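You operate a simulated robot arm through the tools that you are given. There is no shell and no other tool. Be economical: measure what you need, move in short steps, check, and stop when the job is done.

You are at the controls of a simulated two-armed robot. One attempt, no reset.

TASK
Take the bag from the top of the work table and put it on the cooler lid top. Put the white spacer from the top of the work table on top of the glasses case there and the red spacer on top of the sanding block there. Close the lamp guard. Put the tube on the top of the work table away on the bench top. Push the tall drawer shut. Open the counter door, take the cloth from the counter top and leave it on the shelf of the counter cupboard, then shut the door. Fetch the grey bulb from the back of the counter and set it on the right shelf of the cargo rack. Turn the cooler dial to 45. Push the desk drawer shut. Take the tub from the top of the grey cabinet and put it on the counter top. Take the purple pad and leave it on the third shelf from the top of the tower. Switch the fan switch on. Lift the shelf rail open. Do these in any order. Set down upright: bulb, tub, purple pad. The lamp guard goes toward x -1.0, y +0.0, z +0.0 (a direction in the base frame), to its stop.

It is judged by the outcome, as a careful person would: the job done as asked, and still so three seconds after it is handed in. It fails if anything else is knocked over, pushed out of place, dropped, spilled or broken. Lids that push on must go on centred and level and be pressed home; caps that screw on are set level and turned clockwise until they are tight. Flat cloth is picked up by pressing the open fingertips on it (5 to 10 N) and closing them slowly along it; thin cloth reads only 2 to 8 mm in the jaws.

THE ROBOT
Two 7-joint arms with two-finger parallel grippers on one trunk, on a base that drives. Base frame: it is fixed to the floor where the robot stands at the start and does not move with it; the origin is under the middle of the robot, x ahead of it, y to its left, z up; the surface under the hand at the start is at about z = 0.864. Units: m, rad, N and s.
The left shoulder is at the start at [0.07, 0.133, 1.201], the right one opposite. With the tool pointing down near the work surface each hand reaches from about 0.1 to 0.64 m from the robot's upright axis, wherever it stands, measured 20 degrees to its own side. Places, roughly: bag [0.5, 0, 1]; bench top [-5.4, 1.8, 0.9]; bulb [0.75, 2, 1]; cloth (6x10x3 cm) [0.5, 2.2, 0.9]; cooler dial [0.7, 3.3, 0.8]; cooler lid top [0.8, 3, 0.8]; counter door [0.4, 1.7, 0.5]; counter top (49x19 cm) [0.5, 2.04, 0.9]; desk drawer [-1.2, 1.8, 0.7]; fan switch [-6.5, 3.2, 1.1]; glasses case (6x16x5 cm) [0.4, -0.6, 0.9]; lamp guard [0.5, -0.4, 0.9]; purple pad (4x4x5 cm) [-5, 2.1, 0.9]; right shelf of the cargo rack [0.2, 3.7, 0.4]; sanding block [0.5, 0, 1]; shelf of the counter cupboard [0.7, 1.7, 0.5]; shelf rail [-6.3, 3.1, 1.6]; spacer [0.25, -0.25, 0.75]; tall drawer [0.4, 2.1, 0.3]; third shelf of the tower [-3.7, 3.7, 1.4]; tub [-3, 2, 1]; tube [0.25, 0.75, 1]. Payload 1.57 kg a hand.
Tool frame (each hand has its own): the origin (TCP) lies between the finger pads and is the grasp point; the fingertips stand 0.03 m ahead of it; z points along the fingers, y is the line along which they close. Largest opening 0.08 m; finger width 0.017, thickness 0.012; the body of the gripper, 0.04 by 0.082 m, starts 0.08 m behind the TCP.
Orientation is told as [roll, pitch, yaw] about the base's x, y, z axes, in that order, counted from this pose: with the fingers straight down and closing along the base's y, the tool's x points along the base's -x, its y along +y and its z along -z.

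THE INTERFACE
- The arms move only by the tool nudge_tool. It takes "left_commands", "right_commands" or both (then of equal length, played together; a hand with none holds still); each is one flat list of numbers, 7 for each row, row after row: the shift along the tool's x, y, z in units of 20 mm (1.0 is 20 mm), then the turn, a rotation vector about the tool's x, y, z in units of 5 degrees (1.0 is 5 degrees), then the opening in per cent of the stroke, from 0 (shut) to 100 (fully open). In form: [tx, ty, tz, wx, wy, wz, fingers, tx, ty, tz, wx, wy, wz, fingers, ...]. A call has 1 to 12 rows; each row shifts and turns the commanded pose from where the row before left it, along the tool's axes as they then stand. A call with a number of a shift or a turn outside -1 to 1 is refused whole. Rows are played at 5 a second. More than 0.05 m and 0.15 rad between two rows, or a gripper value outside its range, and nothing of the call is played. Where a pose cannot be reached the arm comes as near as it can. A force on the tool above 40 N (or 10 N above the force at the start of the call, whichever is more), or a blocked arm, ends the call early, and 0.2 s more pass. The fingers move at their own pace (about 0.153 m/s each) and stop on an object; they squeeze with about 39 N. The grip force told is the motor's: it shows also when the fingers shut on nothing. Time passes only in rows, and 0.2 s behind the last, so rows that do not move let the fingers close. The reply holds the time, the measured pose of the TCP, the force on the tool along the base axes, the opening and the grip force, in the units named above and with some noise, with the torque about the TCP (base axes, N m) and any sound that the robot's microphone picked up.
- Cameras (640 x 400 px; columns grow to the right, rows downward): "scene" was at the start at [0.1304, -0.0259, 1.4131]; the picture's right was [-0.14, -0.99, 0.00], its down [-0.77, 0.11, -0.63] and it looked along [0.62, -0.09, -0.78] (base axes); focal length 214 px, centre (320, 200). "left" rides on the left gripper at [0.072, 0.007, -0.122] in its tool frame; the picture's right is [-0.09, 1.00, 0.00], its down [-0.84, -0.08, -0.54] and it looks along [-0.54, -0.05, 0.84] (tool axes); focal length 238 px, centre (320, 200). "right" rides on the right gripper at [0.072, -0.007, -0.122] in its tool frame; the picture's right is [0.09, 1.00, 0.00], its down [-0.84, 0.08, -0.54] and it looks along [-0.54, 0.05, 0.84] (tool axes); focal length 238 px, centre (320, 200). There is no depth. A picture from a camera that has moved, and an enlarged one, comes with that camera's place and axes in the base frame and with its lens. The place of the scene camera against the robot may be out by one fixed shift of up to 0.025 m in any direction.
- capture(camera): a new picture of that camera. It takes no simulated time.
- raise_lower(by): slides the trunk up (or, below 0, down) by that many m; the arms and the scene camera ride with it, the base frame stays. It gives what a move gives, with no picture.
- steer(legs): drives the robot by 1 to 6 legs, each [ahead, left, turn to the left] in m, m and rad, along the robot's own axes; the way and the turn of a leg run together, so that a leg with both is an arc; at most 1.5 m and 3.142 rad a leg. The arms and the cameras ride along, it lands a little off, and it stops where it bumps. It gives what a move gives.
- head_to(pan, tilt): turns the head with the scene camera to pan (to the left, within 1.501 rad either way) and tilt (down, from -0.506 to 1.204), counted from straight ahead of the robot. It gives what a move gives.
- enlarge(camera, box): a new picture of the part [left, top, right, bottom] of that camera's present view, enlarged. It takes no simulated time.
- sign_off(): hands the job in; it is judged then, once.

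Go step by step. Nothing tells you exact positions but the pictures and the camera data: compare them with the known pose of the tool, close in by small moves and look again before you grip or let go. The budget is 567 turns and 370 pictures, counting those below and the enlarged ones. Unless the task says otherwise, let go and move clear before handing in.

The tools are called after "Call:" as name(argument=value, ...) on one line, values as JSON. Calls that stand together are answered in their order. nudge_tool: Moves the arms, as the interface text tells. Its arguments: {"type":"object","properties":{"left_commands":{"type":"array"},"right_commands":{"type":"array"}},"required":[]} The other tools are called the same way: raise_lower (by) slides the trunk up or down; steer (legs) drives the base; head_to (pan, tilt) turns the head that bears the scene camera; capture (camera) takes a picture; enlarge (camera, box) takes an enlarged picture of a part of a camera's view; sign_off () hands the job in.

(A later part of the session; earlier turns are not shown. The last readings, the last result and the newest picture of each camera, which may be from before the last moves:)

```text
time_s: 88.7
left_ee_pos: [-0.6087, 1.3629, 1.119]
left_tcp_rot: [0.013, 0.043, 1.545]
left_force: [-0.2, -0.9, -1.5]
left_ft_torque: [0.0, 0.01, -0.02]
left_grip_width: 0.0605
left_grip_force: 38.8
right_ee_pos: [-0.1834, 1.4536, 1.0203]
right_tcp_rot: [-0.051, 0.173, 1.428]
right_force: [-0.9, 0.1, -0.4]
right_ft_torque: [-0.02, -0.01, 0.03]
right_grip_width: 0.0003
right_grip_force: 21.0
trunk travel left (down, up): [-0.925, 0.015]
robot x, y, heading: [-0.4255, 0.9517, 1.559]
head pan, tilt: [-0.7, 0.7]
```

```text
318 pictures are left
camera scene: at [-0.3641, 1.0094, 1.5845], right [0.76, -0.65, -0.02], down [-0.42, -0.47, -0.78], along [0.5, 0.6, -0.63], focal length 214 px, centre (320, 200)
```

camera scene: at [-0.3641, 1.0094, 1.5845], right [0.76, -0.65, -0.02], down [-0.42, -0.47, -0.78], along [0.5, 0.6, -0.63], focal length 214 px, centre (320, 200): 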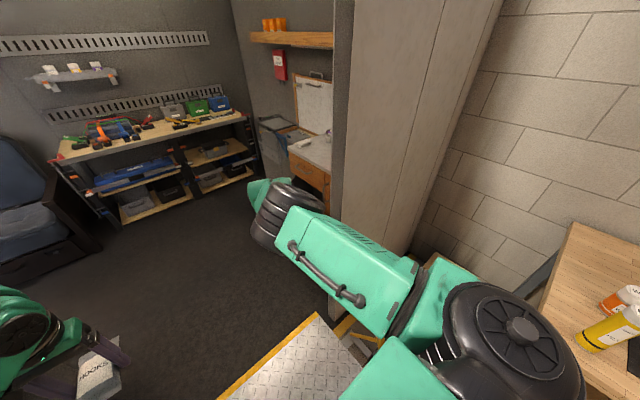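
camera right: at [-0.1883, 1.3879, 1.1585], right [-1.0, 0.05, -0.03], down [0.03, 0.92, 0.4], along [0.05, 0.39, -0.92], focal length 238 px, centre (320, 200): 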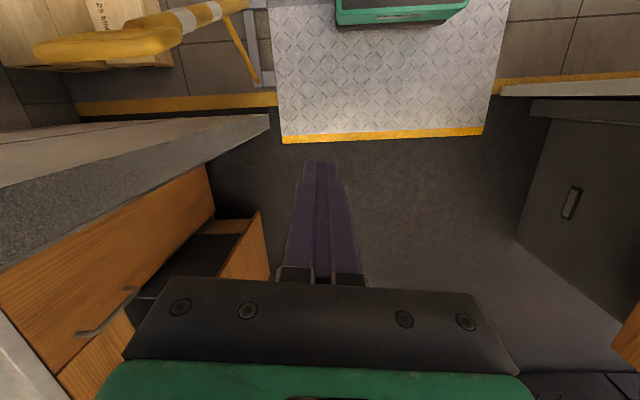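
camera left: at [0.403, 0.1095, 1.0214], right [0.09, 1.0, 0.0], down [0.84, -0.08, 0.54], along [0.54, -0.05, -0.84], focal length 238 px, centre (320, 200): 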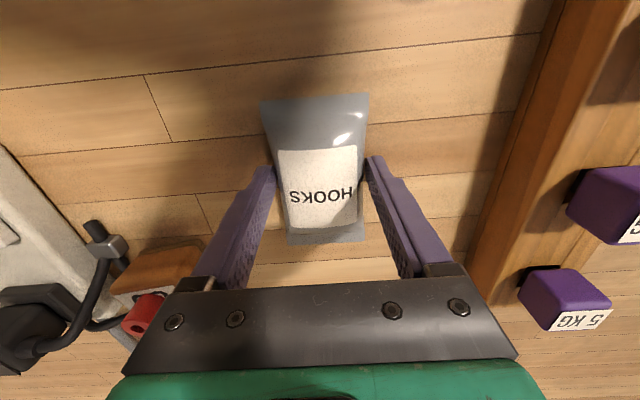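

The right upper arm seems to touch the right jamb. Back up, and look at the arm against the jamb.

Call:
steer(legs=[[-0.35, 0, 0]])

Call:
head_to(pan=-0.3, tilt=0.6)

Call:
capture(camera="scene")

```text
time_s: 89.5
left_ee_pos: [-0.6049, 1.4038, 1.0976]
left_tcp_rot: [0.018, 0.079, 1.525]
left_force: [0.2, -1.4, -0.9]
left_ft_torque: [-0.01, -0.02, -0.02]
left_grip_width: 0.0606
left_grip_force: 39.2
right_ee_pos: [-0.1386, 1.4012, 0.9697]
right_tcp_rot: [-0.142, 0.357, 1.229]
right_force: [0.0, -0.3, 0.3]
right_ft_torque: [0.01, -0.03, -0.01]
right_grip_width: 0.0
right_grip_force: 21.6
trunk travel left (down, up): [-0.925, 0.015]
robot x, y, heading: [-0.4245, 0.9428, 1.554]
head pan, tilt: [-0.7, 0.7]
stopped in leg 1: the robot was blocked; the commanded pose is now the measured one
```

```text
time_s: 90.3
left_ee_pos: [-0.6033, 1.4029, 1.0973]
left_tcp_rot: [0.019, 0.077, 1.528]
left_force: [0.1, 0.3, -0.9]
left_ft_torque: [0.0, -0.02, 0.0]
left_grip_width: 0.0604
left_grip_force: 39.2
right_ee_pos: [-0.1378, 1.4018, 0.9688]
right_tcp_rot: [-0.138, 0.358, 1.232]
right_force: [-0.6, 0.3, 0.8]
right_ft_torque: [0.0, -0.01, 0.02]
right_grip_width: 0.0
right_grip_force: 21.5
trunk travel left (down, up): [-0.925, 0.015]
robot x, y, heading: [-0.4187, 0.9437, 1.557]
head pan, tilt: [-0.3, 0.6]
```

```text
317 pictures are left
camera scene: at [-0.3906, 1.0259, 1.5935], right [0.95, -0.31, -0.01], down [-0.17, -0.52, -0.84], along [0.25, 0.8, -0.55], focal length 214 px, centre (320, 200)
```

scene: 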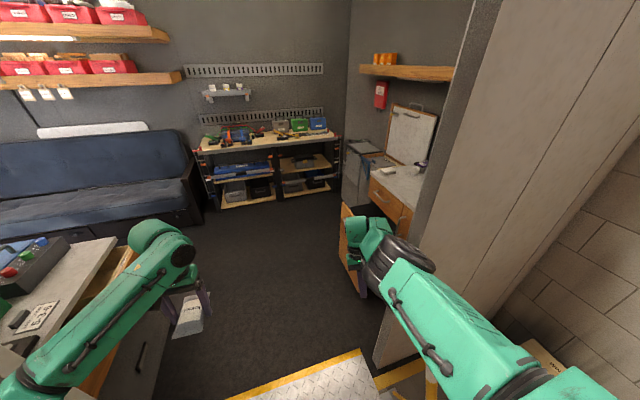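

The elbow appears hooked against the jamb's inner side. Slide the base left, away from the jamb.

Call:
steer(legs=[[0, 0.08, 0]])

Call:
capture(camera="scene")

```text
time_s: 91.1
left_ee_pos: [-0.5937, 1.4442, 1.0844]
left_tcp_rot: [0.017, 0.081, 1.464]
left_force: [-0.5, 0.5, -0.5]
left_ft_torque: [0.01, 0.02, 0.02]
left_grip_width: 0.0604
left_grip_force: 38.6
right_ee_pos: [-0.1351, 1.3733, 0.9503]
right_tcp_rot: [-0.182, 0.458, 1.19]
right_force: [0.3, 1.3, 0.0]
right_ft_torque: [-0.04, 0.05, -0.01]
right_grip_width: 0.0
right_grip_force: 21.1
trunk travel left (down, up): [-0.925, 0.015]
robot x, y, heading: [-0.4308, 0.9449, 1.556]
head pan, tilt: [-0.3, 0.6]
stopped in leg 1: the robot was blocked; the commanded pose is now the measured one
```

```text
316 pictures are left
camera scene: at [-0.3957, 1.0255, 1.5935], right [0.95, -0.31, -0.01], down [-0.17, -0.52, -0.84], along [0.25, 0.8, -0.55], focal length 214 px, centre (320, 200)
```

scene: 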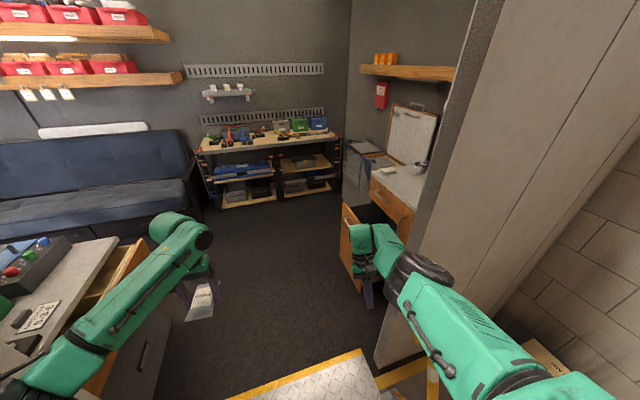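

Call:
head_to(pan=0.9, tilt=0.8)

Call:
capture(camera="scene")

Call:
head_to(pan=-0.9, tilt=0.9)

Call:
capture(camera="scene")

```text
time_s: 92.5
left_ee_pos: [-0.5965, 1.4436, 1.0835]
left_tcp_rot: [0.016, 0.084, 1.47]
left_force: [-0.2, -0.2, -1.3]
left_ft_torque: [-0.01, 0.01, -0.03]
left_grip_width: 0.0607
left_grip_force: 38.6
right_ee_pos: [-0.1357, 1.3738, 0.9506]
right_tcp_rot: [-0.182, 0.454, 1.19]
right_force: [0.1, 0.3, -0.1]
right_ft_torque: [-0.01, 0.03, 0.0]
right_grip_width: 0.0
right_grip_force: 21.5
trunk travel left (down, up): [-0.925, 0.015]
robot x, y, heading: [-0.4301, 0.9469, 1.559]
head pan, tilt: [0.901, 0.799]
```

```text
315 pictures are left
camera scene: at [-0.4874, 0.9935, 1.5758], right [0.63, 0.78, 0.02], down [0.56, -0.44, -0.71], along [-0.54, 0.46, -0.71], focal length 214 px, centre (320, 200)
```

scene: 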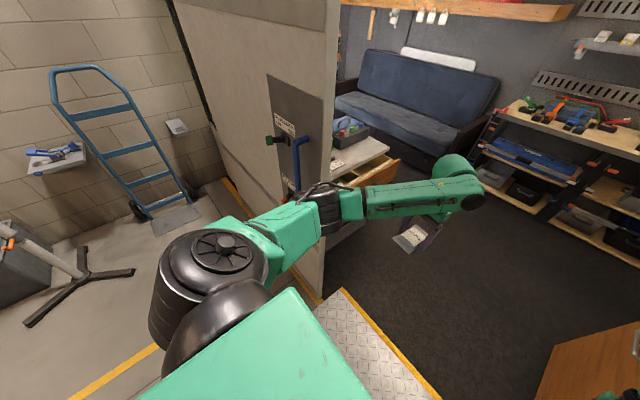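

```text
time_s: 94.3
left_ee_pos: [-0.5969, 1.4423, 1.0832]
left_tcp_rot: [0.017, 0.084, 1.471]
left_force: [-0.7, 0.2, -1.1]
left_ft_torque: [-0.02, 0.0, 0.02]
left_grip_width: 0.0607
left_grip_force: 39.4
right_ee_pos: [-0.1361, 1.3751, 0.9515]
right_tcp_rot: [-0.181, 0.455, 1.191]
right_force: [0.1, 0.4, -0.1]
right_ft_torque: [0.0, -0.03, 0.0]
right_grip_width: 0.0002
right_grip_force: 21.2
trunk travel left (down, up): [-0.925, 0.015]
robot x, y, heading: [-0.4332, 0.9421, 1.558]
head pan, tilt: [-0.901, 0.901]
```

```text
314 pictures are left
camera scene: at [-0.3652, 0.9887, 1.5678], right [0.61, -0.79, -0.02], down [-0.62, -0.46, -0.63], along [0.49, 0.4, -0.77], focal length 214 px, centre (320, 200)
```

scene: 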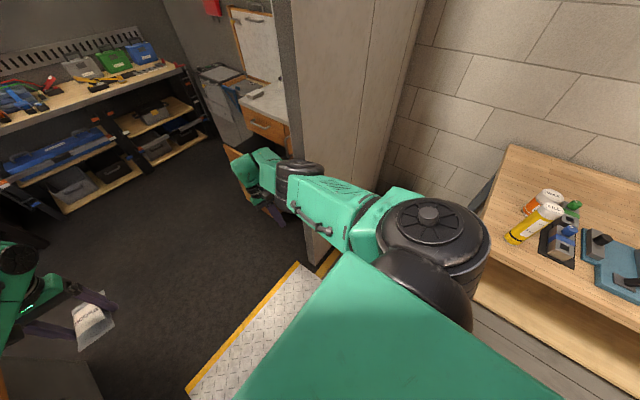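

Both elbows are close to the jambs. I bring both hands inward and up by arm moves to free them.

Call:
nudge_tool(left_commands=[0, -0.5, -0.5, 0, 0, 0, 0, 0, -0.5, -0.5, 0, 0, 0, 0, 0, -0.5, -0.5, 0, 0, 0, 0], right_commands=[0, 0.3, -0.7, 0, -0.6, 0, 0, 0, 0.3, -0.7, 0, -0.6, 0, 0, 0, 0.3, -0.7, 0, -0.6, 0, 0])

Call:
capture(camera="scene")

```text
time_s: 94.6
left_ee_pos: [-0.5778, 1.463, 1.0838]
left_tcp_rot: [0.013, 0.071, 1.418]
left_force: [0.0, 0.0, -2.1]
left_ft_torque: [-0.02, -0.01, 0.02]
left_grip_width: 0.0607
left_grip_force: 38.9
right_ee_pos: [-0.1321, 1.3652, 0.949]
right_tcp_rot: [-0.197, 0.484, 1.172]
right_force: [-0.3, -0.2, 0.5]
right_ft_torque: [-0.02, 0.0, 0.0]
right_grip_width: 0.0002
right_grip_force: 21.4
trunk travel left (down, up): [-0.925, 0.015]
robot x, y, heading: [-0.4318, 0.9423, 1.561]
head pan, tilt: [-0.901, 0.901]
stopped in row 1 (left hand): the arm was blocked; the commanded pose is now the measured one
```

```text
313 pictures are left
camera scene: at [-0.3635, 0.9894, 1.5677], right [0.61, -0.79, -0.02], down [-0.62, -0.46, -0.63], along [0.49, 0.4, -0.77], focal length 214 px, centre (320, 200)
```

scene: 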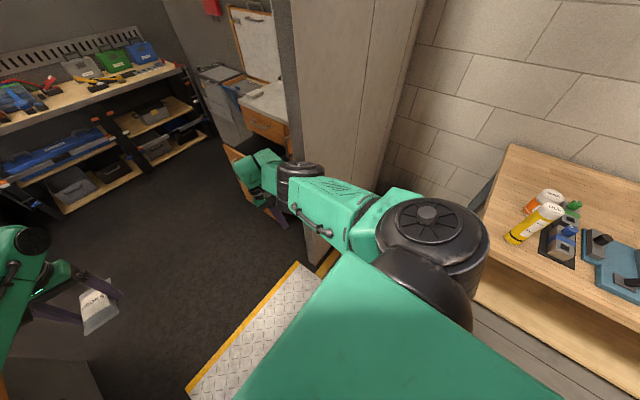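

Call:
steer(legs=[[-0.1, 0, 0]])

Call:
head_to(pan=0.9, tilt=0.8)

Call:
capture(camera="scene")

```text
time_s: 95.3
left_ee_pos: [-0.5334, 1.4951, 1.0854]
left_tcp_rot: [-0.004, 0.014, 1.266]
left_force: [-0.1, -1.0, -1.7]
left_ft_torque: [-0.03, -0.02, 0.0]
left_grip_width: 0.0608
left_grip_force: 39.1
right_ee_pos: [-0.1414, 1.3559, 0.9467]
right_tcp_rot: [-0.208, 0.522, 1.177]
right_force: [-0.1, -0.5, -0.4]
right_ft_torque: [-0.01, 0.01, 0.02]
right_grip_width: 0.0
right_grip_force: 21.0
trunk travel left (down, up): [-0.925, 0.015]
robot x, y, heading: [-0.4272, 0.9382, 1.559]
head pan, tilt: [-0.901, 0.901]
stopped in leg 1: the robot was blocked; the commanded pose is now the measured one
```

```text
time_s: 97.1
left_ee_pos: [-0.5359, 1.4927, 1.0853]
left_tcp_rot: [-0.005, 0.014, 1.273]
left_force: [-0.4, -0.7, -1.3]
left_ft_torque: [0.0, -0.02, 0.02]
left_grip_width: 0.0605
left_grip_force: 39.2
right_ee_pos: [-0.1435, 1.3537, 0.9475]
right_tcp_rot: [-0.208, 0.517, 1.177]
right_force: [-0.8, 0.0, -0.9]
right_ft_torque: [-0.01, -0.02, 0.01]
right_grip_width: 0.0
right_grip_force: 21.3
trunk travel left (down, up): [-0.925, 0.015]
robot x, y, heading: [-0.4318, 0.9369, 1.558]
head pan, tilt: [0.901, 0.799]
```

```text
312 pictures are left
camera scene: at [-0.4874, 0.9874, 1.5758], right [0.63, 0.78, 0.02], down [0.56, -0.44, -0.71], along [-0.54, 0.46, -0.71], focal length 214 px, centre (320, 200)
```

scene: 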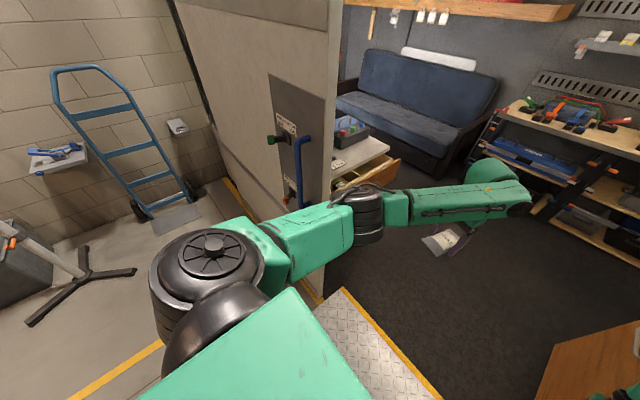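

Backing up keeps catching; the arms have swung inward, so I try a small forward move.

Call:
steer(legs=[[0.06, 0, 0]])

Call:
capture(camera="scene")

```text
time_s: 97.8
left_ee_pos: [-0.4715, 1.518, 1.1018]
left_tcp_rot: [-0.015, -0.086, 1.056]
left_force: [-0.3, 0.0, -0.8]
left_ft_torque: [0.0, -0.04, -0.03]
left_grip_width: 0.0607
left_grip_force: 39.2
right_ee_pos: [-0.1502, 1.3489, 0.949]
right_tcp_rot: [-0.221, 0.552, 1.182]
right_force: [0.4, 0.6, -0.4]
right_ft_torque: [0.01, 0.02, 0.0]
right_grip_width: 0.0
right_grip_force: 21.0
trunk travel left (down, up): [-0.925, 0.015]
robot x, y, heading: [-0.4294, 0.948, 1.562]
head pan, tilt: [0.901, 0.799]
stopped in leg 1: the robot was blocked; the commanded pose is now the measured one
```

```text
311 pictures are left
camera scene: at [-0.4878, 0.9898, 1.576], right [0.63, 0.78, 0.02], down [0.56, -0.43, -0.71], along [-0.54, 0.46, -0.71], focal length 214 px, centre (320, 200)
```

scene: 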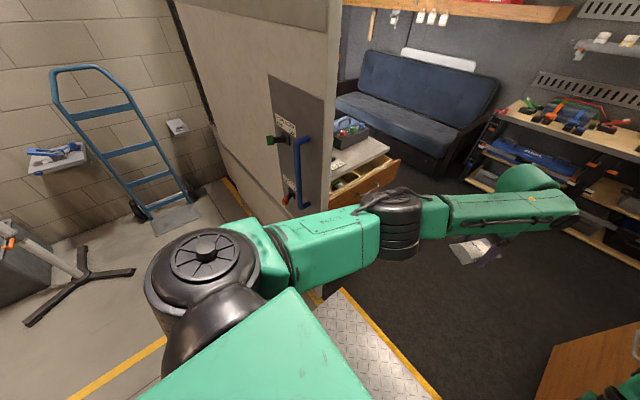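

Test with zero-motion rows whether the arms settle.

Call:
nudge_tool(right_commands=[0, 0, 0, 0, 0, 0, 0, 0, 0, 0, 0, 0, 0, 0], left_commands=[0, 0, 0, 0, 0, 0, 0, 0, 0, 0, 0, 0, 0, 0])

Call:
nudge_tool(right_commands=[0, 0, -0.5, 0, 0, 0, 0, 0, 0, -0.5, 0, 0, 0, 0])

```text
time_s: 98.2
left_ee_pos: [-0.448, 1.5249, 1.1007]
left_tcp_rot: [-0.018, -0.113, 0.977]
left_force: [-0.3, -0.1, -1.2]
left_ft_torque: [0.0, -0.02, 0.02]
left_grip_width: 0.0606
left_grip_force: 38.4
right_ee_pos: [-0.1525, 1.3498, 0.9461]
right_tcp_rot: [-0.228, 0.571, 1.181]
right_force: [0.7, -0.6, -0.4]
right_ft_torque: [0.02, 0.02, -0.03]
right_grip_width: 0.0
right_grip_force: 20.8
trunk travel left (down, up): [-0.925, 0.015]
robot x, y, heading: [-0.429, 0.9471, 1.558]
head pan, tilt: [0.901, 0.799]
stopped in row 1 (left hand): the arm was blocked; the commanded pose is now the measured one
```

```text
time_s: 98.5
left_ee_pos: [-0.4582, 1.5227, 1.0884]
left_tcp_rot: [-0.03, -0.105, 0.983]
left_force: [-0.1, -0.1, -1.2]
left_ft_torque: [0.0, 0.03, -0.02]
left_grip_width: 0.0606
left_grip_force: 38.8
right_ee_pos: [-0.1568, 1.344, 0.9483]
right_tcp_rot: [-0.242, 0.589, 1.168]
right_force: [-0.3, 0.4, -0.3]
right_ft_torque: [-0.02, 0.01, -0.03]
right_grip_width: 0.0
right_grip_force: 20.7
right hand out of reach, approached as far as the arm can: row 1
trunk travel left (down, up): [-0.925, 0.015]
robot x, y, heading: [-0.4291, 0.945, 1.557]
head pan, tilt: [0.901, 0.799]
stopped in row 1 (left hand): the arm was blocked; the commanded pose is now the measured one
```

Call:
raise_lower(by=-0.1)

Call:
head_to(pan=0.3, tilt=1.1)

Call:
capture(camera="scene")

```text
time_s: 99.8
left_ee_pos: [-0.4564, 1.525, 0.9881]
left_tcp_rot: [-0.027, -0.102, 0.982]
left_force: [0.1, 0.4, -1.7]
left_ft_torque: [-0.03, 0.0, 0.03]
left_grip_width: 0.0609
left_grip_force: 38.8
right_ee_pos: [-0.1553, 1.3455, 0.8466]
right_tcp_rot: [-0.245, 0.591, 1.164]
right_force: [-0.1, -0.1, 0.0]
right_ft_torque: [-0.03, 0.0, -0.05]
right_grip_width: 0.0002
right_grip_force: 20.7
trunk travel left (down, up): [-0.825, 0.115]
robot x, y, heading: [-0.4337, 0.9464, 1.562]
head pan, tilt: [0.901, 0.799]
```

```text
time_s: 100.8
left_ee_pos: [-0.4565, 1.5248, 0.9874]
left_tcp_rot: [-0.028, -0.103, 0.983]
left_force: [-0.6, 0.1, -2.0]
left_ft_torque: [0.0, 0.0, 0.02]
left_grip_width: 0.0606
left_grip_force: 39.2
right_ee_pos: [-0.1556, 1.347, 0.8476]
right_tcp_rot: [-0.244, 0.589, 1.164]
right_force: [1.0, 0.8, 0.9]
right_ft_torque: [0.02, 0.01, 0.0]
right_grip_width: 0.0
right_grip_force: 21.0
trunk travel left (down, up): [-0.825, 0.115]
robot x, y, heading: [-0.4275, 0.9437, 1.559]
head pan, tilt: [0.3, 1.1]
```

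```text
310 pictures are left
camera scene: at [-0.4424, 1.0063, 1.4544], right [0.96, 0.28, 0.01], down [0.25, -0.84, -0.47], along [-0.13, 0.46, -0.88], focal length 214 px, centre (320, 200)
```

scene: 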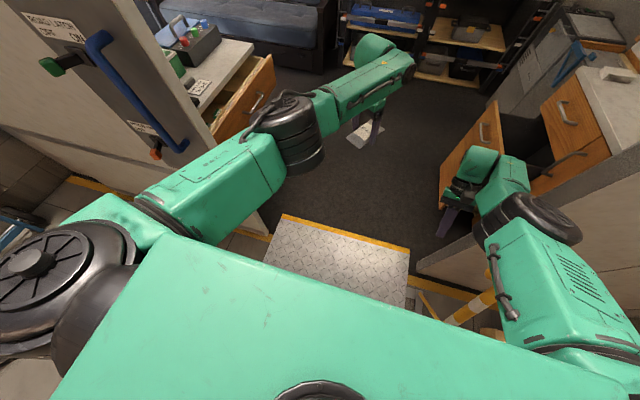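

The trunk moved freely, so maybe nothing is really wedged. Repeat a zero-motion test now.

Call:
nudge_tool(left_commands=[0, 0, 0, 0, 0, 0, 0])

Call:
nudge_tool(left_commands=[0, 0, 0, 0, 0, 0, 0])

```text
time_s: 101.4
left_ee_pos: [-0.4645, 1.5208, 0.9742]
left_tcp_rot: [-0.039, -0.087, 0.984]
left_force: [0.3, -0.8, -1.3]
left_ft_torque: [-0.03, 0.01, -0.03]
left_grip_width: 0.0607
left_grip_force: 39.1
right_ee_pos: [-0.1597, 1.3435, 0.8479]
right_tcp_rot: [-0.249, 0.608, 1.169]
right_force: [0.2, 0.0, 1.1]
right_ft_torque: [-0.03, -0.02, -0.03]
right_grip_width: 0.0
right_grip_force: 21.8
trunk travel left (down, up): [-0.825, 0.115]
robot x, y, heading: [-0.4277, 0.9454, 1.556]
head pan, tilt: [0.3, 1.1]
stopped in row 1 (left hand): the arm was blocked; the commanded pose is now the measured one
```

```text
time_s: 102.0
left_ee_pos: [-0.4719, 1.5193, 0.9614]
left_tcp_rot: [-0.051, -0.071, 0.985]
left_force: [-1.2, -0.2, -1.4]
left_ft_torque: [-0.02, 0.01, 0.0]
left_grip_width: 0.0608
left_grip_force: 38.9
right_ee_pos: [-0.1628, 1.3382, 0.8468]
right_tcp_rot: [-0.256, 0.627, 1.164]
right_force: [-0.1, 0.0, -0.2]
right_ft_torque: [0.02, -0.03, -0.02]
right_grip_width: 0.0
right_grip_force: 20.7
trunk travel left (down, up): [-0.825, 0.115]
robot x, y, heading: [-0.4284, 0.9461, 1.556]
head pan, tilt: [0.3, 1.1]
stopped in row 1 (left hand): the arm was blocked; the commanded pose is now the measured one
```

Call:
nudge_tool(left_commands=[0, 0, -1, 0, 0, 0, 0, 0, 0, -1, 0, 0, 0, 0], right_commands=[0, 0, 0, 0, -1, 0, 0, 0, 0, 0, 0, -1, 0, 0])

Call:
head_to(pan=1.3, tilt=1.1)

Call:
capture(camera="scene")

Call:
head_to(pan=-1.3, tilt=1.1)

Call:
capture(camera="scene")

```text
time_s: 102.5
left_ee_pos: [-0.4714, 1.5188, 0.9741]
left_tcp_rot: [-0.058, -0.077, 0.964]
left_force: [0.9, 0.1, -1.0]
left_ft_torque: [0.0, 0.09, -0.01]
left_grip_width: 0.0609
left_grip_force: 39.0
right_ee_pos: [-0.1159, 1.3189, 0.835]
right_tcp_rot: [-0.356, 0.587, 0.979]
right_force: [0.1, 0.2, 0.3]
right_ft_torque: [-0.01, -0.02, 0.01]
right_grip_width: 0.0003
right_grip_force: 20.9
trunk travel left (down, up): [-0.825, 0.115]
robot x, y, heading: [-0.4323, 0.949, 1.559]
head pan, tilt: [0.3, 1.1]
stopped in row 2 (right hand): the arm was blocked; the commanded pose is now the measured one
```

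```text
time_s: 103.8
left_ee_pos: [-0.4736, 1.5196, 0.9723]
left_tcp_rot: [-0.059, -0.077, 0.966]
left_force: [-0.3, 0.3, -1.9]
left_ft_torque: [0.01, 0.02, -0.02]
left_grip_width: 0.0608
left_grip_force: 39.3
right_ee_pos: [-0.1177, 1.3207, 0.8352]
right_tcp_rot: [-0.359, 0.586, 0.979]
right_force: [0.3, 0.0, -0.6]
right_ft_torque: [-0.02, -0.01, 0.04]
right_grip_width: 0.0
right_grip_force: 21.3
trunk travel left (down, up): [-0.825, 0.115]
robot x, y, heading: [-0.4276, 0.9452, 1.562]
head pan, tilt: [1.3, 1.1]
```

```text
309 pictures are left
camera scene: at [-0.4849, 0.9635, 1.4533], right [0.28, 0.96, 0.02], down [0.86, -0.24, -0.46], along [-0.44, 0.15, -0.89], focal length 214 px, centre (320, 200)
```

scene: 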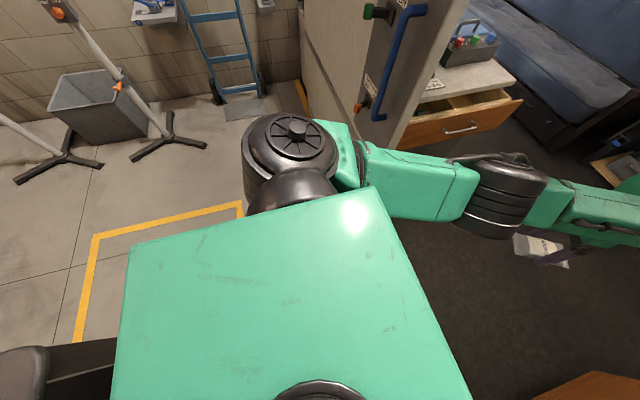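

```text
time_s: 106.1
left_ee_pos: [-0.472, 1.519, 0.9732]
left_tcp_rot: [-0.059, -0.077, 0.967]
left_force: [-0.7, 0.5, -1.2]
left_ft_torque: [-0.03, 0.0, 0.0]
left_grip_width: 0.0609
left_grip_force: 38.4
right_ee_pos: [-0.1187, 1.32, 0.8346]
right_tcp_rot: [-0.358, 0.585, 0.976]
right_force: [0.3, -0.1, -0.7]
right_ft_torque: [0.0, 0.01, 0.02]
right_grip_width: 0.0
right_grip_force: 21.5
trunk travel left (down, up): [-0.825, 0.115]
robot x, y, heading: [-0.4261, 0.9467, 1.56]
head pan, tilt: [-1.3, 1.1]
```

```text
308 pictures are left
camera scene: at [-0.3634, 0.9619, 1.4533], right [0.26, -0.97, -0.02], down [-0.86, -0.22, -0.46], along [0.44, 0.14, -0.89], focal length 214 px, centre (320, 200)
```

scene: 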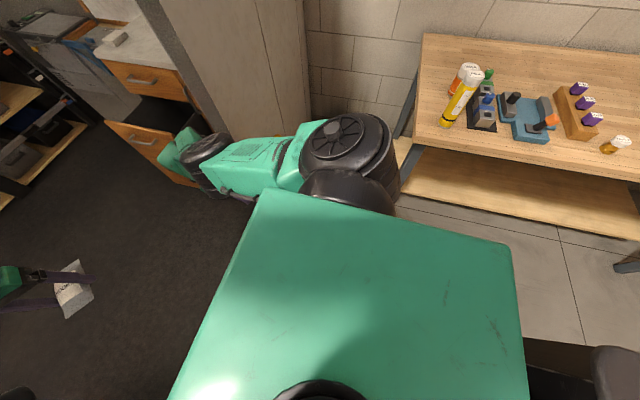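

Base and trunk move freely, so the right arm near its reach limit is the likely culprit. I try retracting the right hand toward the body.

Call:
nudge_tool(right_commands=[0.7, 0, 0, 0, 0, 0, 0, 0.7, 0, 0, 0, 0, 0, 0, 0.7, 0, 0, 0, 0, 0, 0, 0.7, 0, 0, 0, 0, 0, 0])

Call:
nudge_tool(right_commands=[0.7, 0, 0, 0, 0, 0, 0, 0.7, 0, 0, 0, 0, 0, 0, 0.7, 0, 0, 0, 0, 0, 0, 0.7, 0, 0, 0, 0, 0, 0])

```text
time_s: 106.4
left_ee_pos: [-0.4797, 1.5144, 0.9614]
left_tcp_rot: [-0.072, -0.062, 0.967]
left_force: [1.3, -0.1, -1.7]
left_ft_torque: [-0.02, 0.05, 0.01]
left_grip_width: 0.0609
left_grip_force: 39.4
right_ee_pos: [-0.1056, 1.308, 0.8348]
right_tcp_rot: [-0.386, 0.626, 0.939]
right_force: [0.1, -0.1, -0.3]
right_ft_torque: [-0.03, -0.01, -0.01]
right_grip_width: 0.0001
right_grip_force: 21.0
trunk travel left (down, up): [-0.825, 0.115]
robot x, y, heading: [-0.4283, 0.9469, 1.555]
head pan, tilt: [-1.3, 1.1]
stopped in row 1 (right hand): the arm was blocked; the commanded pose is now the measured one
```

```text
time_s: 106.8
left_ee_pos: [-0.4862, 1.511, 0.9488]
left_tcp_rot: [-0.084, -0.049, 0.968]
left_force: [-0.3, -0.9, -1.2]
left_ft_torque: [-0.02, 0.04, -0.01]
left_grip_width: 0.0608
left_grip_force: 39.2
right_ee_pos: [-0.099, 1.2952, 0.8364]
right_tcp_rot: [-0.406, 0.665, 0.907]
right_force: [0.3, 0.6, -0.3]
right_ft_torque: [-0.01, -0.02, 0.0]
right_grip_width: 0.0
right_grip_force: 22.1
trunk travel left (down, up): [-0.825, 0.115]
robot x, y, heading: [-0.4278, 0.9476, 1.562]
head pan, tilt: [-1.3, 1.1]
stopped in row 1 (right hand): the arm was blocked; the commanded pose is now the measured one
```

Call:
steer(legs=[[-0.3, 0, 0]])

Call:
steer(legs=[[-0.3, 0, 0]])

```text
time_s: 107.5
left_ee_pos: [-0.498, 1.4997, 0.9277]
left_tcp_rot: [-0.107, -0.015, 0.972]
left_force: [0.0, 0.3, -0.6]
left_ft_torque: [-0.01, 0.01, 0.0]
left_grip_width: 0.0609
left_grip_force: 38.9
right_ee_pos: [-0.11, 1.2876, 0.8383]
right_tcp_rot: [-0.39, 0.723, 0.969]
right_force: [0.1, -0.5, 0.1]
right_ft_torque: [0.0, -0.01, 0.0]
right_grip_width: 0.0001
right_grip_force: 21.2
trunk travel left (down, up): [-0.825, 0.115]
robot x, y, heading: [-0.4321, 0.9383, 1.557]
head pan, tilt: [-1.3, 1.1]
stopped in leg 1: the robot was blocked; the commanded pose is now the measured one
```

```text
time_s: 109.5
left_ee_pos: [-0.4966, 1.2276, 0.9176]
left_tcp_rot: [-0.109, -0.01, 0.972]
left_force: [0.7, 0.3, -1.1]
left_ft_torque: [0.01, 0.02, 0.0]
left_grip_width: 0.0607
left_grip_force: 38.8
right_ee_pos: [-0.1082, 1.0139, 0.8238]
right_tcp_rot: [-0.396, 0.726, 0.964]
right_force: [0.0, 0.2, 0.7]
right_ft_torque: [-0.01, -0.04, 0.0]
right_grip_width: 0.0001
right_grip_force: 21.4
trunk travel left (down, up): [-0.825, 0.115]
robot x, y, heading: [-0.4291, 0.6418, 1.56]
head pan, tilt: [-1.3, 1.1]
```

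The robot came free and is back at y=0.64 on level floor. Now restore both hands to pointing straight down.

Call:
nudge_tool(left_commands=[0, 0, 0, -0.128, -0.025, -0.674, 0, 0, 0, 0, -0.128, -0.025, -0.674, 0, 0, 0, 0, -0.128, -0.025, -0.674, 0, 0, 0, 0, -0.128, -0.025, -0.674, 0, 0, 0, 0, -0.128, -0.025, -0.674, 0, 0, 0, 0, -0.128, -0.025, -0.674, 0, 0, 0, 0, -0.128, -0.025, -0.674, 0, 0, 0, 0, -0.128, -0.025, -0.674, 0, 0, 0, 0, -0.128, -0.025, -0.674, 0, 0, 0, 0, -0.128, -0.025, -0.674, 0], right_commands=[0, 0, 0, -0.174, -0.918, -0.48, 0, 0, 0, 0, -0.174, -0.918, -0.48, 0, 0, 0, 0, -0.174, -0.918, -0.48, 0, 0, 0, 0, -0.174, -0.918, -0.48, 0, 0, 0, 0, -0.174, -0.918, -0.48, 0, 0, 0, 0, -0.174, -0.918, -0.48, 0, 0, 0, 0, -0.174, -0.918, -0.48, 0, 0, 0, 0, -0.174, -0.918, -0.48, 0, 0, 0, 0, -0.174, -0.918, -0.48, 0, 0, 0, 0, -0.174, -0.918, -0.48, 0])

Call:
head_to(pan=0, tilt=0.8)

Call:
capture(camera="scene")

```text
time_s: 111.7
left_ee_pos: [-0.495, 1.2261, 0.9209]
left_tcp_rot: [0.002, -0.002, 1.562]
left_force: [-1.1, -0.5, -1.8]
left_ft_torque: [-0.01, 0.01, 0.0]
left_grip_width: 0.0612
left_grip_force: 38.7
right_ee_pos: [-0.1092, 1.0108, 0.8243]
right_tcp_rot: [0.001, -0.001, 1.561]
right_force: [0.3, 0.1, -0.3]
right_ft_torque: [0.02, -0.03, 0.0]
right_grip_width: 0.0001
right_grip_force: 20.9
trunk travel left (down, up): [-0.825, 0.115]
robot x, y, heading: [-0.4387, 0.6465, 1.559]
head pan, tilt: [-1.3, 1.1]
```

```text
time_s: 113.2
left_ee_pos: [-0.4965, 1.2273, 0.9198]
left_tcp_rot: [0.004, -0.001, 1.561]
left_force: [-0.4, -0.7, -1.0]
left_ft_torque: [-0.01, 0.02, 0.0]
left_grip_width: 0.0608
left_grip_force: 39.2
right_ee_pos: [-0.1092, 1.0118, 0.8247]
right_tcp_rot: [0.0, 0.002, 1.557]
right_force: [-0.4, -0.9, -0.2]
right_ft_torque: [-0.04, 0.01, -0.01]
right_grip_width: 0.0001
right_grip_force: 21.0
trunk travel left (down, up): [-0.825, 0.115]
robot x, y, heading: [-0.4269, 0.6436, 1.56]
head pan, tilt: [0.0, 0.799]
```

```text
307 pictures are left
camera scene: at [-0.4267, 0.7591, 1.4701], right [1.0, -0.01, 0.0], down [-0.01, -0.72, -0.7], along [0.01, 0.7, -0.72], focal length 214 px, centre (320, 200)
```

scene: 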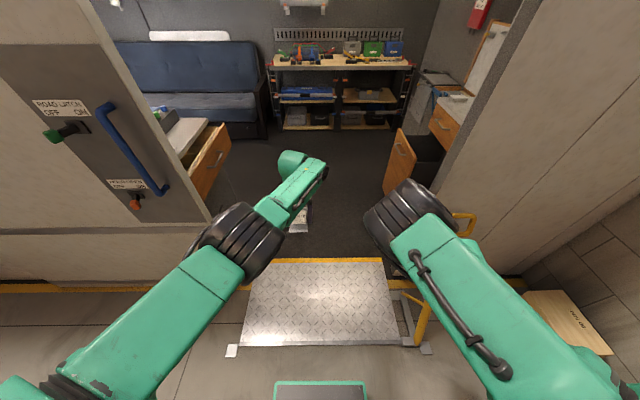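

Control is fully restored and the arms are narrow now. The pole handle at the right (x≈0–0.1) likely caught the right arm; I tuck in more, retract the left hand and shift left.

Call:
nudge_tool(left_commands=[1, 0.3, -0.5, 0, 0, 0, 0, 1, 0.3, -0.5, 0, 0, 0, 0, 1, 0.3, -0.5, 0, 0, 0, 0, 1, 0.3, -0.5, 0, 0, 0, 0, 1, 0.3, -0.5, 0, 0, 0, 0, 1, 0.3, -0.5, 0, 0, 0, 0], right_commands=[-0.5, 0.7, -0.5, 0, 0, 0, 0, -0.5, 0.7, -0.5, 0, 0, 0, 0, -0.5, 0.7, -0.5, 0, 0, 0, 0, -0.5, 0.7, -0.5, 0, 0, 0, 0, 0, 0.5, -0.5, 0, 0, 0, 0, 0, 0.5, -0.5, 0, 0, 0, 0])

Call:
raise_lower(by=0.06)

Call:
steer(legs=[[0, 0.06, 0]])

Call:
capture(camera="scene")

```text
time_s: 114.6
left_ee_pos: [-0.4957, 1.226, 0.92]
left_tcp_rot: [0.004, -0.002, 1.561]
left_force: [0.7, 0.4, -1.7]
left_ft_torque: [0.02, 0.01, 0.01]
left_grip_width: 0.0609
left_grip_force: 39.1
left hand out of reach, approached as far as the arm can: row 1, 2, 3, 4, 5, 6
right_ee_pos: [-0.1614, 1.0665, 0.882]
right_tcp_rot: [0.001, 0.0, 1.559]
right_force: [0.4, 0.5, -0.2]
right_ft_torque: [0.02, -0.01, 0.02]
right_grip_width: 0.0
right_grip_force: 20.9
right hand out of reach, approached as far as the arm can: row 4, 5, 6
trunk travel left (down, up): [-0.825, 0.115]
robot x, y, heading: [-0.432, 0.6425, 1.562]
head pan, tilt: [0.0, 0.799]
```

```text
time_s: 115.6
left_ee_pos: [-0.4952, 1.2275, 0.9801]
left_tcp_rot: [0.003, -0.002, 1.56]
left_force: [0.2, 0.5, -0.9]
left_ft_torque: [0.0, 0.02, -0.02]
left_grip_width: 0.0609
left_grip_force: 38.6
right_ee_pos: [-0.1612, 1.067, 0.9426]
right_tcp_rot: [0.002, 0.0, 1.558]
right_force: [0.4, -0.2, 0.0]
right_ft_torque: [0.01, 0.03, 0.02]
right_grip_width: 0.0
right_grip_force: 21.4
trunk travel left (down, up): [-0.885, 0.055]
robot x, y, heading: [-0.4344, 0.6392, 1.556]
head pan, tilt: [0.0, 0.799]
```

```text
time_s: 116.6
left_ee_pos: [-0.5485, 1.2276, 0.9802]
left_tcp_rot: [0.008, 0.0, 1.558]
left_force: [0.3, -0.3, -1.1]
left_ft_torque: [-0.04, 0.05, 0.03]
left_grip_width: 0.0611
left_grip_force: 38.7
right_ee_pos: [-0.2149, 1.0668, 0.9393]
right_tcp_rot: [0.008, 0.001, 1.558]
right_force: [0.3, 0.6, -0.4]
right_ft_torque: [0.0, 0.07, 0.03]
right_grip_width: 0.0
right_grip_force: 21.5
trunk travel left (down, up): [-0.885, 0.055]
robot x, y, heading: [-0.4931, 0.6424, 1.56]
head pan, tilt: [0.0, 0.799]
```

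```text
306 pictures are left
camera scene: at [-0.477, 0.7597, 1.53], right [1.0, -0.01, -0.01], down [-0.01, -0.72, -0.7], along [0.0, 0.7, -0.72], focal length 214 px, centre (320, 200)
```

scene: 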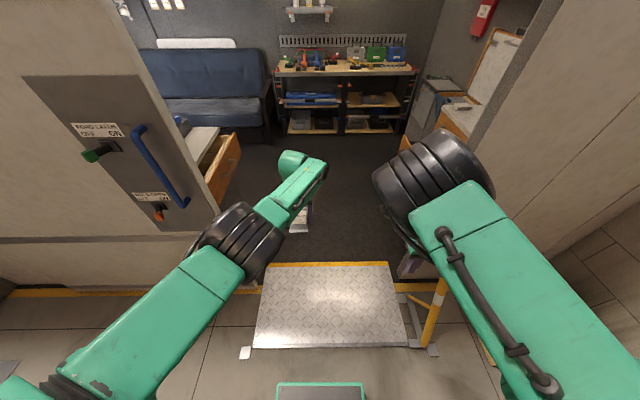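

The left arm is at a joint limit; try moving it left first and then back.

Call:
nudge_tool(left_commands=[0, 0.8, 0, 0, 0, 0, 0, 0, 0.8, 0, 0, 0, 0, 0, 0, 0.8, 0, 0, 0, 0, 0, 0, 0.8, 0, 0, 0, 0, 0, 0, 0.8, 0, 0, 0, 0, 0, 1, 0, 0, 0, 0, 0, 0, 1, 0, 0, 0, 0, 0, 0, 1, 0, 0, 0, 0, 0, 0])

```text
time_s: 118.4
left_ee_pos: [-0.6355, 1.1681, 0.9799]
left_tcp_rot: [0.003, -0.005, 1.559]
left_force: [1.0, 0.4, -0.7]
left_ft_torque: [-0.01, -0.01, 0.02]
left_grip_width: 0.061
left_grip_force: 39.6
right_ee_pos: [-0.219, 1.0662, 0.942]
right_tcp_rot: [0.003, 0.0, 1.556]
right_force: [0.3, -0.6, 0.1]
right_ft_torque: [0.02, 0.01, 0.03]
right_grip_width: 0.0003
right_grip_force: 21.3
trunk travel left (down, up): [-0.885, 0.055]
robot x, y, heading: [-0.4975, 0.6418, 1.556]
head pan, tilt: [0.0, 0.799]
```

Good. Drive forward onto the ramp in steps.

Call:
steer(legs=[[0.3, 0, 0]])

Call:
capture(camera="scene")

```text
time_s: 120.4
left_ee_pos: [-0.6386, 1.5043, 1.0087]
left_tcp_rot: [-0.036, -0.123, 1.606]
left_force: [0.8, 0.2, -1.7]
left_ft_torque: [0.02, -0.01, 0.02]
left_grip_width: 0.061
left_grip_force: 39.3
right_ee_pos: [-0.213, 1.3696, 0.9213]
right_tcp_rot: [-0.02, 0.058, 1.55]
right_force: [-0.2, -1.8, 1.1]
right_ft_torque: [0.08, -0.02, 0.03]
right_grip_width: 0.0002
right_grip_force: 21.0
trunk travel left (down, up): [-0.885, 0.055]
robot x, y, heading: [-0.4888, 0.9336, 1.555]
head pan, tilt: [0.0, 0.799]
stopped in leg 1: the robot was blocked; the commanded pose is now the measured one
```

```text
305 pictures are left
camera scene: at [-0.4836, 1.0044, 1.5373], right [1.0, -0.02, 0.0], down [-0.01, -0.7, -0.72], along [0.01, 0.72, -0.7], focal length 214 px, centre (320, 200)
```

scene: 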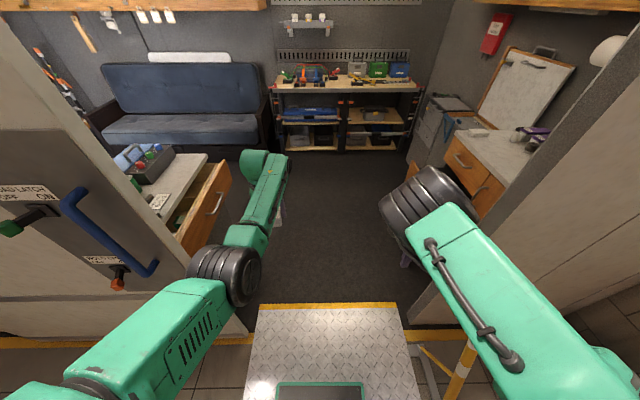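

Blocked again at the same spot. Back off a little and check whether it releases here.

Call:
steer(legs=[[-0.06, 0, 0]])

Call:
head_to(pan=0, tilt=1.2)

Call:
capture(camera="scene")

```text
time_s: 121.1
left_ee_pos: [-0.6437, 1.5696, 1.0543]
left_tcp_rot: [-0.092, -0.294, 1.654]
left_force: [-0.9, -0.9, -3.7]
left_ft_torque: [0.01, -0.06, 0.01]
left_grip_width: 0.061
left_grip_force: 38.6
right_ee_pos: [-0.2006, 1.3767, 0.8871]
right_tcp_rot: [-0.047, 0.165, 1.508]
right_force: [-0.5, 1.1, -1.1]
right_ft_torque: [-0.05, 0.03, -0.02]
right_grip_width: 0.0
right_grip_force: 21.2
trunk travel left (down, up): [-0.885, 0.055]
robot x, y, heading: [-0.4918, 0.9274, 1.552]
head pan, tilt: [0.0, 0.799]
stopped in leg 1: the robot was blocked; the commanded pose is now the measured one
```

```text
time_s: 122.0
left_ee_pos: [-0.6432, 1.5673, 1.0571]
left_tcp_rot: [-0.091, -0.301, 1.653]
left_force: [0.0, 0.8, -1.2]
left_ft_torque: [0.0, -0.03, 0.01]
left_grip_width: 0.0611
left_grip_force: 39.1
right_ee_pos: [-0.2018, 1.3746, 0.8905]
right_tcp_rot: [-0.045, 0.157, 1.511]
right_force: [-0.5, 0.7, 0.1]
right_ft_torque: [0.01, 0.01, 0.01]
right_grip_width: 0.0002
right_grip_force: 21.3
trunk travel left (down, up): [-0.885, 0.055]
robot x, y, heading: [-0.4888, 0.9296, 1.558]
head pan, tilt: [0.0, 1.201]
```

```text
304 pictures are left
camera scene: at [-0.4843, 0.9835, 1.5083], right [1.0, -0.02, 0.0], down [-0.01, -0.92, -0.39], along [0.01, 0.39, -0.92], focal length 214 px, centre (320, 200)
```

scene: 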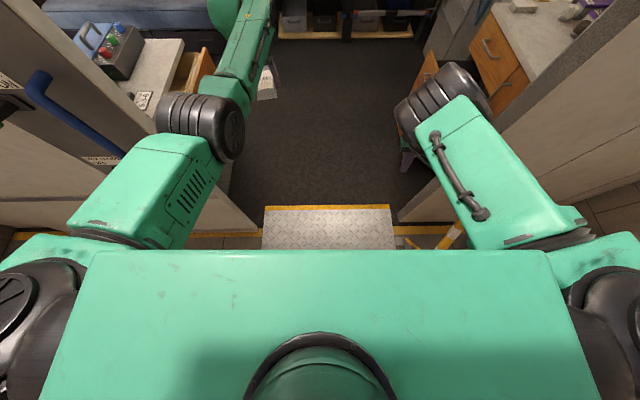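

The arms misbehave only while the base tilts on the ramp and an arm is near a limit. New plan: enter backwards with comfortable arm poses. First free the robot by backing out.

Call:
steer(legs=[[-0.4, 0, 0]])

Call:
steer(legs=[[-0.4, 0, 0]])

```text
time_s: 122.7
left_ee_pos: [-0.6492, 1.5763, 1.0535]
left_tcp_rot: [-0.108, -0.335, 1.67]
left_force: [-0.1, -0.1, -1.6]
left_ft_torque: [-0.04, 0.02, -0.01]
left_grip_width: 0.0609
left_grip_force: 38.8
right_ee_pos: [-0.1743, 1.3496, 0.8592]
right_tcp_rot: [-0.105, 0.292, 1.405]
right_force: [0.5, 0.4, -0.2]
right_ft_torque: [0.0, 0.01, -0.01]
right_grip_width: 0.0
right_grip_force: 21.4
trunk travel left (down, up): [-0.885, 0.055]
robot x, y, heading: [-0.4917, 0.9283, 1.552]
head pan, tilt: [0.0, 1.201]
stopped in leg 1: the robot was blocked; the commanded pose is now the measured one
```

```text
time_s: 123.5
left_ee_pos: [-0.6503, 1.5627, 1.0249]
left_tcp_rot: [-0.103, -0.299, 1.668]
left_force: [0.6, 0.5, -1.1]
left_ft_torque: [-0.02, 0.04, 0.01]
left_grip_width: 0.0609
left_grip_force: 39.1
right_ee_pos: [-0.1415, 1.3047, 0.8393]
right_tcp_rot: [-0.208, 0.426, 1.241]
right_force: [0.3, 0.1, 1.5]
right_ft_torque: [-0.07, 0.0, -0.02]
right_grip_width: 0.0
right_grip_force: 21.0
trunk travel left (down, up): [-0.885, 0.055]
robot x, y, heading: [-0.4895, 0.9228, 1.553]
head pan, tilt: [0.0, 1.201]
stopped in leg 1: the robot was blocked; the commanded pose is now the measured one
```

Call:
steer(legs=[[-0.4, 0, 0]])

Call:
steer(legs=[[-0.4, 0, 0]])

Call:
steer(legs=[[-0.3, 0, 0]])

```text
time_s: 124.2
left_ee_pos: [-0.6524, 1.5486, 1.0008]
left_tcp_rot: [-0.097, -0.26, 1.665]
left_force: [-0.5, 0.0, -1.6]
left_ft_torque: [-0.04, -0.02, -0.02]
left_grip_width: 0.0606
left_grip_force: 38.9
right_ee_pos: [-0.1424, 1.2887, 0.8386]
right_tcp_rot: [-0.254, 0.484, 1.19]
right_force: [0.5, 0.7, 0.8]
right_ft_torque: [0.0, 0.02, -0.02]
right_grip_width: 0.0002
right_grip_force: 21.4
trunk travel left (down, up): [-0.885, 0.055]
robot x, y, heading: [-0.4865, 0.9201, 1.561]
head pan, tilt: [0.0, 1.201]
stopped in leg 1: the robot was blocked; the commanded pose is now the measured one
```

```text
time_s: 126.7
left_ee_pos: [-0.6575, 1.1768, 0.9917]
left_tcp_rot: [-0.097, -0.252, 1.67]
left_force: [0.8, -0.2, -1.3]
left_ft_torque: [-0.05, -0.01, 0.03]
left_grip_width: 0.0609
left_grip_force: 39.2
right_ee_pos: [-0.1432, 0.9093, 0.824]
right_tcp_rot: [-0.256, 0.487, 1.187]
right_force: [0.3, 0.6, 0.2]
right_ft_torque: [-0.02, -0.01, -0.02]
right_grip_width: 0.0002
right_grip_force: 22.0
trunk travel left (down, up): [-0.885, 0.055]
robot x, y, heading: [-0.4978, 0.5208, 1.563]
head pan, tilt: [0.0, 1.201]
```

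```text
time_s: 128.8
left_ee_pos: [-0.664, 0.8718, 0.9928]
left_tcp_rot: [-0.098, -0.253, 1.674]
left_force: [0.4, -0.7, -1.2]
left_ft_torque: [-0.03, -0.03, 0.02]
left_grip_width: 0.0606
left_grip_force: 38.6
right_ee_pos: [-0.1476, 0.6065, 0.8235]
right_tcp_rot: [-0.254, 0.487, 1.192]
right_force: [0.7, -0.5, -0.5]
right_ft_torque: [0.01, 0.04, 0.02]
right_grip_width: 0.0
right_grip_force: 21.4
trunk travel left (down, up): [-0.885, 0.055]
robot x, y, heading: [-0.4981, 0.2125, 1.561]
head pan, tilt: [0.0, 1.201]
```

Free again. Restore the hands' orientations.

Call:
nudge_tool(left_commands=[0, 0, 0, -0.12, 0.37, 0.145, 0, 0, 0, 0, -0.12, 0.37, 0.145, 0, 0, 0, 0, -0.12, 0.37, 0.145, 0, 0, 0, 0, -0.12, 0.37, 0.145, 0, 0, 0, 0, -0.12, 0.37, 0.145, 0, 0, 0, 0, -0.12, 0.37, 0.145, 0, 0, 0, 0, -0.12, 0.37, 0.145, 0, 0, 0, 0, -0.12, 0.37, 0.145, 0], right_commands=[0, 0, 0, -0.225, -0.75, -0.43, 0, 0, 0, 0, -0.225, -0.75, -0.43, 0, 0, 0, 0, -0.225, -0.75, -0.43, 0, 0, 0, 0, -0.225, -0.75, -0.43, 0, 0, 0, 0, -0.225, -0.75, -0.43, 0, 0, 0, 0, -0.225, -0.75, -0.43, 0, 0, 0, 0, -0.225, -0.75, -0.43, 0, 0, 0, 0, -0.225, -0.75, -0.43, 0])

Call:
nudge_tool(left_commands=[1, 0.2, 0, 0, 0, 0, 0, 1, 0.2, 0, 0, 0, 0, 0, 1, 0.2, 0, 0, 0, 0, 0, 1, 0.2, 0, 0, 0, 0, 0, 1, 0.2, 0, 0, 0, 0, 0, 1, 0.2, 0, 0, 0, 0, 0, 1, 0, 0, 0, 0, 0, 0, 1, 0, 0, 0, 0, 0, 0, 1, 0, 0, 0, 0, 0, 0, 1, 0, 0, 0, 0, 0, 0, 1, 0, 0, 0, 0, 0, 0, 1, 0, 0, 0, 0, 0, 0], right_commands=[0, -0.5, -1, 0, 0, 0, 0, 0, -0.5, -1, 0, 0, 0, 0, 0, -0.5, -1, 0, 0, 0, 0, 0, -0.5, -1, 0, 0, 0, 0, 0, -0.5, -1, 0, 0, 0, 0, 0, -0.5, -1, 0, 0, 0, 0, 0, -0.5, -1, 0, 0, 0, 0, 0, -0.5, -1, 0, 0, 0, 0, 0, 0, -1, 0, 0, 0, 0, 0, 0, -1, 0, 0, 0, 0, 0, 0, -1, 0, 0, 0, 0, 0, 0, 0, 0, 0, 0, 0])

```text
time_s: 130.6
left_ee_pos: [-0.6592, 0.8459, 1.007]
left_tcp_rot: [-0.04, -0.142, 1.587]
left_force: [0.0, 0.3, -1.1]
left_ft_torque: [0.0, 0.0, 0.04]
left_grip_width: 0.0608
left_grip_force: 39.2
left hand out of reach, approached as far as the arm can: row 2, 3, 4, 5, 6, 8
right_ee_pos: [-0.1463, 0.6043, 0.8249]
right_tcp_rot: [0.0, -0.004, 1.563]
right_force: [-0.1, -0.5, -0.7]
right_ft_torque: [-0.01, 0.0, -0.03]
right_grip_width: 0.0
right_grip_force: 21.3
trunk travel left (down, up): [-0.885, 0.055]
robot x, y, heading: [-0.5014, 0.218, 1.561]
head pan, tilt: [0.0, 1.201]
```

```text
time_s: 133.2
left_ee_pos: [-0.6595, 0.847, 1.0079]
left_tcp_rot: [-0.041, -0.142, 1.588]
left_force: [0.1, -1.0, -1.4]
left_ft_torque: [-0.04, 0.0, -0.01]
left_grip_width: 0.0609
left_grip_force: 38.8
left hand out of reach, approached as far as the arm can: row 1, 2, 3, 4, 5, 6, 7, 8, 9, 10, 11, 12
right_ee_pos: [-0.0685, 0.605, 1.0458]
right_tcp_rot: [0.0, -0.002, 1.562]
right_force: [-0.7, 0.3, -0.9]
right_ft_torque: [0.02, 0.02, 0.02]
right_grip_width: 0.0
right_grip_force: 21.1
trunk travel left (down, up): [-0.885, 0.055]
robot x, y, heading: [-0.5018, 0.2117, 1.56]
head pan, tilt: [0.0, 1.201]
```

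Right is good. Unstick the left by moving left/down first.

Call:
nudge_tool(left_commands=[0.3, 1, 0, 0, 0, 0, 0, 0.3, 1, 0, 0, 0, 0, 0, 0.3, 1, 0, 0, 0, 0, 0, 0.3, 1, 0, 0, 0, 0, 0, 0.3, 1, 0, 0.1, 0.3, 0, 0, 0.3, 1, 0, 0.1, 0.3, 0, 0])

Call:
head_to(pan=0.3, tilt=0.9)

Call:
capture(camera="scene")

```text
time_s: 134.6
left_ee_pos: [-0.6929, 0.8372, 1.0045]
left_tcp_rot: [-0.058, -0.092, 1.587]
left_force: [0.2, -0.2, -1.8]
left_ft_torque: [-0.01, -0.02, 0.02]
left_grip_width: 0.0607
left_grip_force: 39.3
left hand out of reach, approached as far as the arm can: row 1, 2, 3, 4, 5
right_ee_pos: [-0.069, 0.6054, 1.0457]
right_tcp_rot: [-0.002, -0.001, 1.564]
right_force: [0.8, 0.5, -0.1]
right_ft_torque: [0.02, -0.01, 0.0]
right_grip_width: 0.0001
right_grip_force: 20.9
trunk travel left (down, up): [-0.885, 0.055]
robot x, y, heading: [-0.5029, 0.2127, 1.563]
head pan, tilt: [0.0, 1.201]
```

```text
time_s: 135.4
left_ee_pos: [-0.6926, 0.8372, 1.0048]
left_tcp_rot: [-0.057, -0.09, 1.587]
left_force: [0.6, -0.3, -1.5]
left_ft_torque: [-0.01, 0.01, 0.01]
left_grip_width: 0.0606
left_grip_force: 39.0
right_ee_pos: [-0.0681, 0.6049, 1.0439]
right_tcp_rot: [0.001, -0.004, 1.563]
right_force: [-0.1, 0.1, -0.4]
right_ft_torque: [-0.01, 0.02, -0.03]
right_grip_width: 0.0
right_grip_force: 21.0
trunk travel left (down, up): [-0.885, 0.055]
robot x, y, heading: [-0.4929, 0.2126, 1.562]
head pan, tilt: [0.3, 0.901]
```

```text
303 pictures are left
camera scene: at [-0.5155, 0.3212, 1.5221], right [0.96, 0.29, 0.0], down [0.22, -0.75, -0.62], along [-0.18, 0.59, -0.78], focal length 214 px, centre (320, 200)
```

scene: 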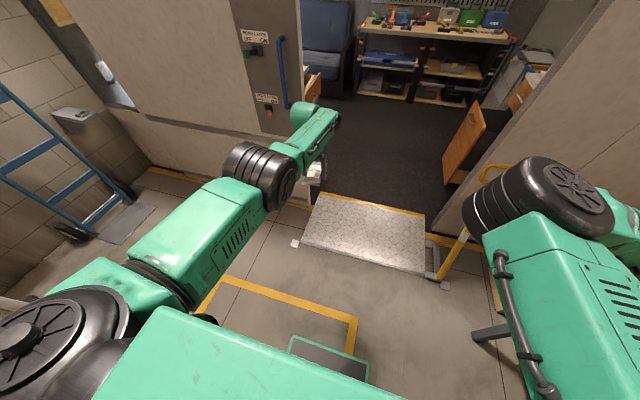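

Call:
nudge_tool(left_commands=[0, 1, 0, 0.1, 0.3, 0, 0, 0, 1, 0, 0.1, 0.3, 0, 0, 0, 1, 0, 0.1, 0.2, 0, 0, 0.5, 1, 0, 0.1, 0.2, 0, 0, 1, 1, 0, 0, 0, 0, 0, 1, 1, 0, 0, 0, 0, 0, 1, 1, 0, 0, 0, 0, 0, 1, 1, 0, 0, 0, 0, 0, 1, 1, 0, 0, 0, 0, 0, 1, 0, 0, 0, 0, 0, 0, 1, 0, 0, 0, 0, 0, 0, 1, 0, 0, 0, 0, 0, 0])

```text
time_s: 138.0
left_ee_pos: [-0.7647, 0.8119, 1.0019]
left_tcp_rot: [-0.091, -0.002, 1.577]
left_force: [0.0, -0.2, -1.0]
left_ft_torque: [0.01, 0.0, 0.0]
left_grip_width: 0.0608
left_grip_force: 39.0
left hand out of reach, approached as far as the arm can: row 1, 2, 3, 5, 6, 7, 8, 9, 10, 11, 12
right_ee_pos: [-0.0679, 0.6055, 1.0449]
right_tcp_rot: [0.001, -0.002, 1.564]
right_force: [0.5, 0.9, -1.0]
right_ft_torque: [0.0, 0.04, -0.03]
right_grip_width: 0.0002
right_grip_force: 21.2
trunk travel left (down, up): [-0.885, 0.055]
robot x, y, heading: [-0.4961, 0.2152, 1.565]
head pan, tilt: [0.3, 0.901]
```

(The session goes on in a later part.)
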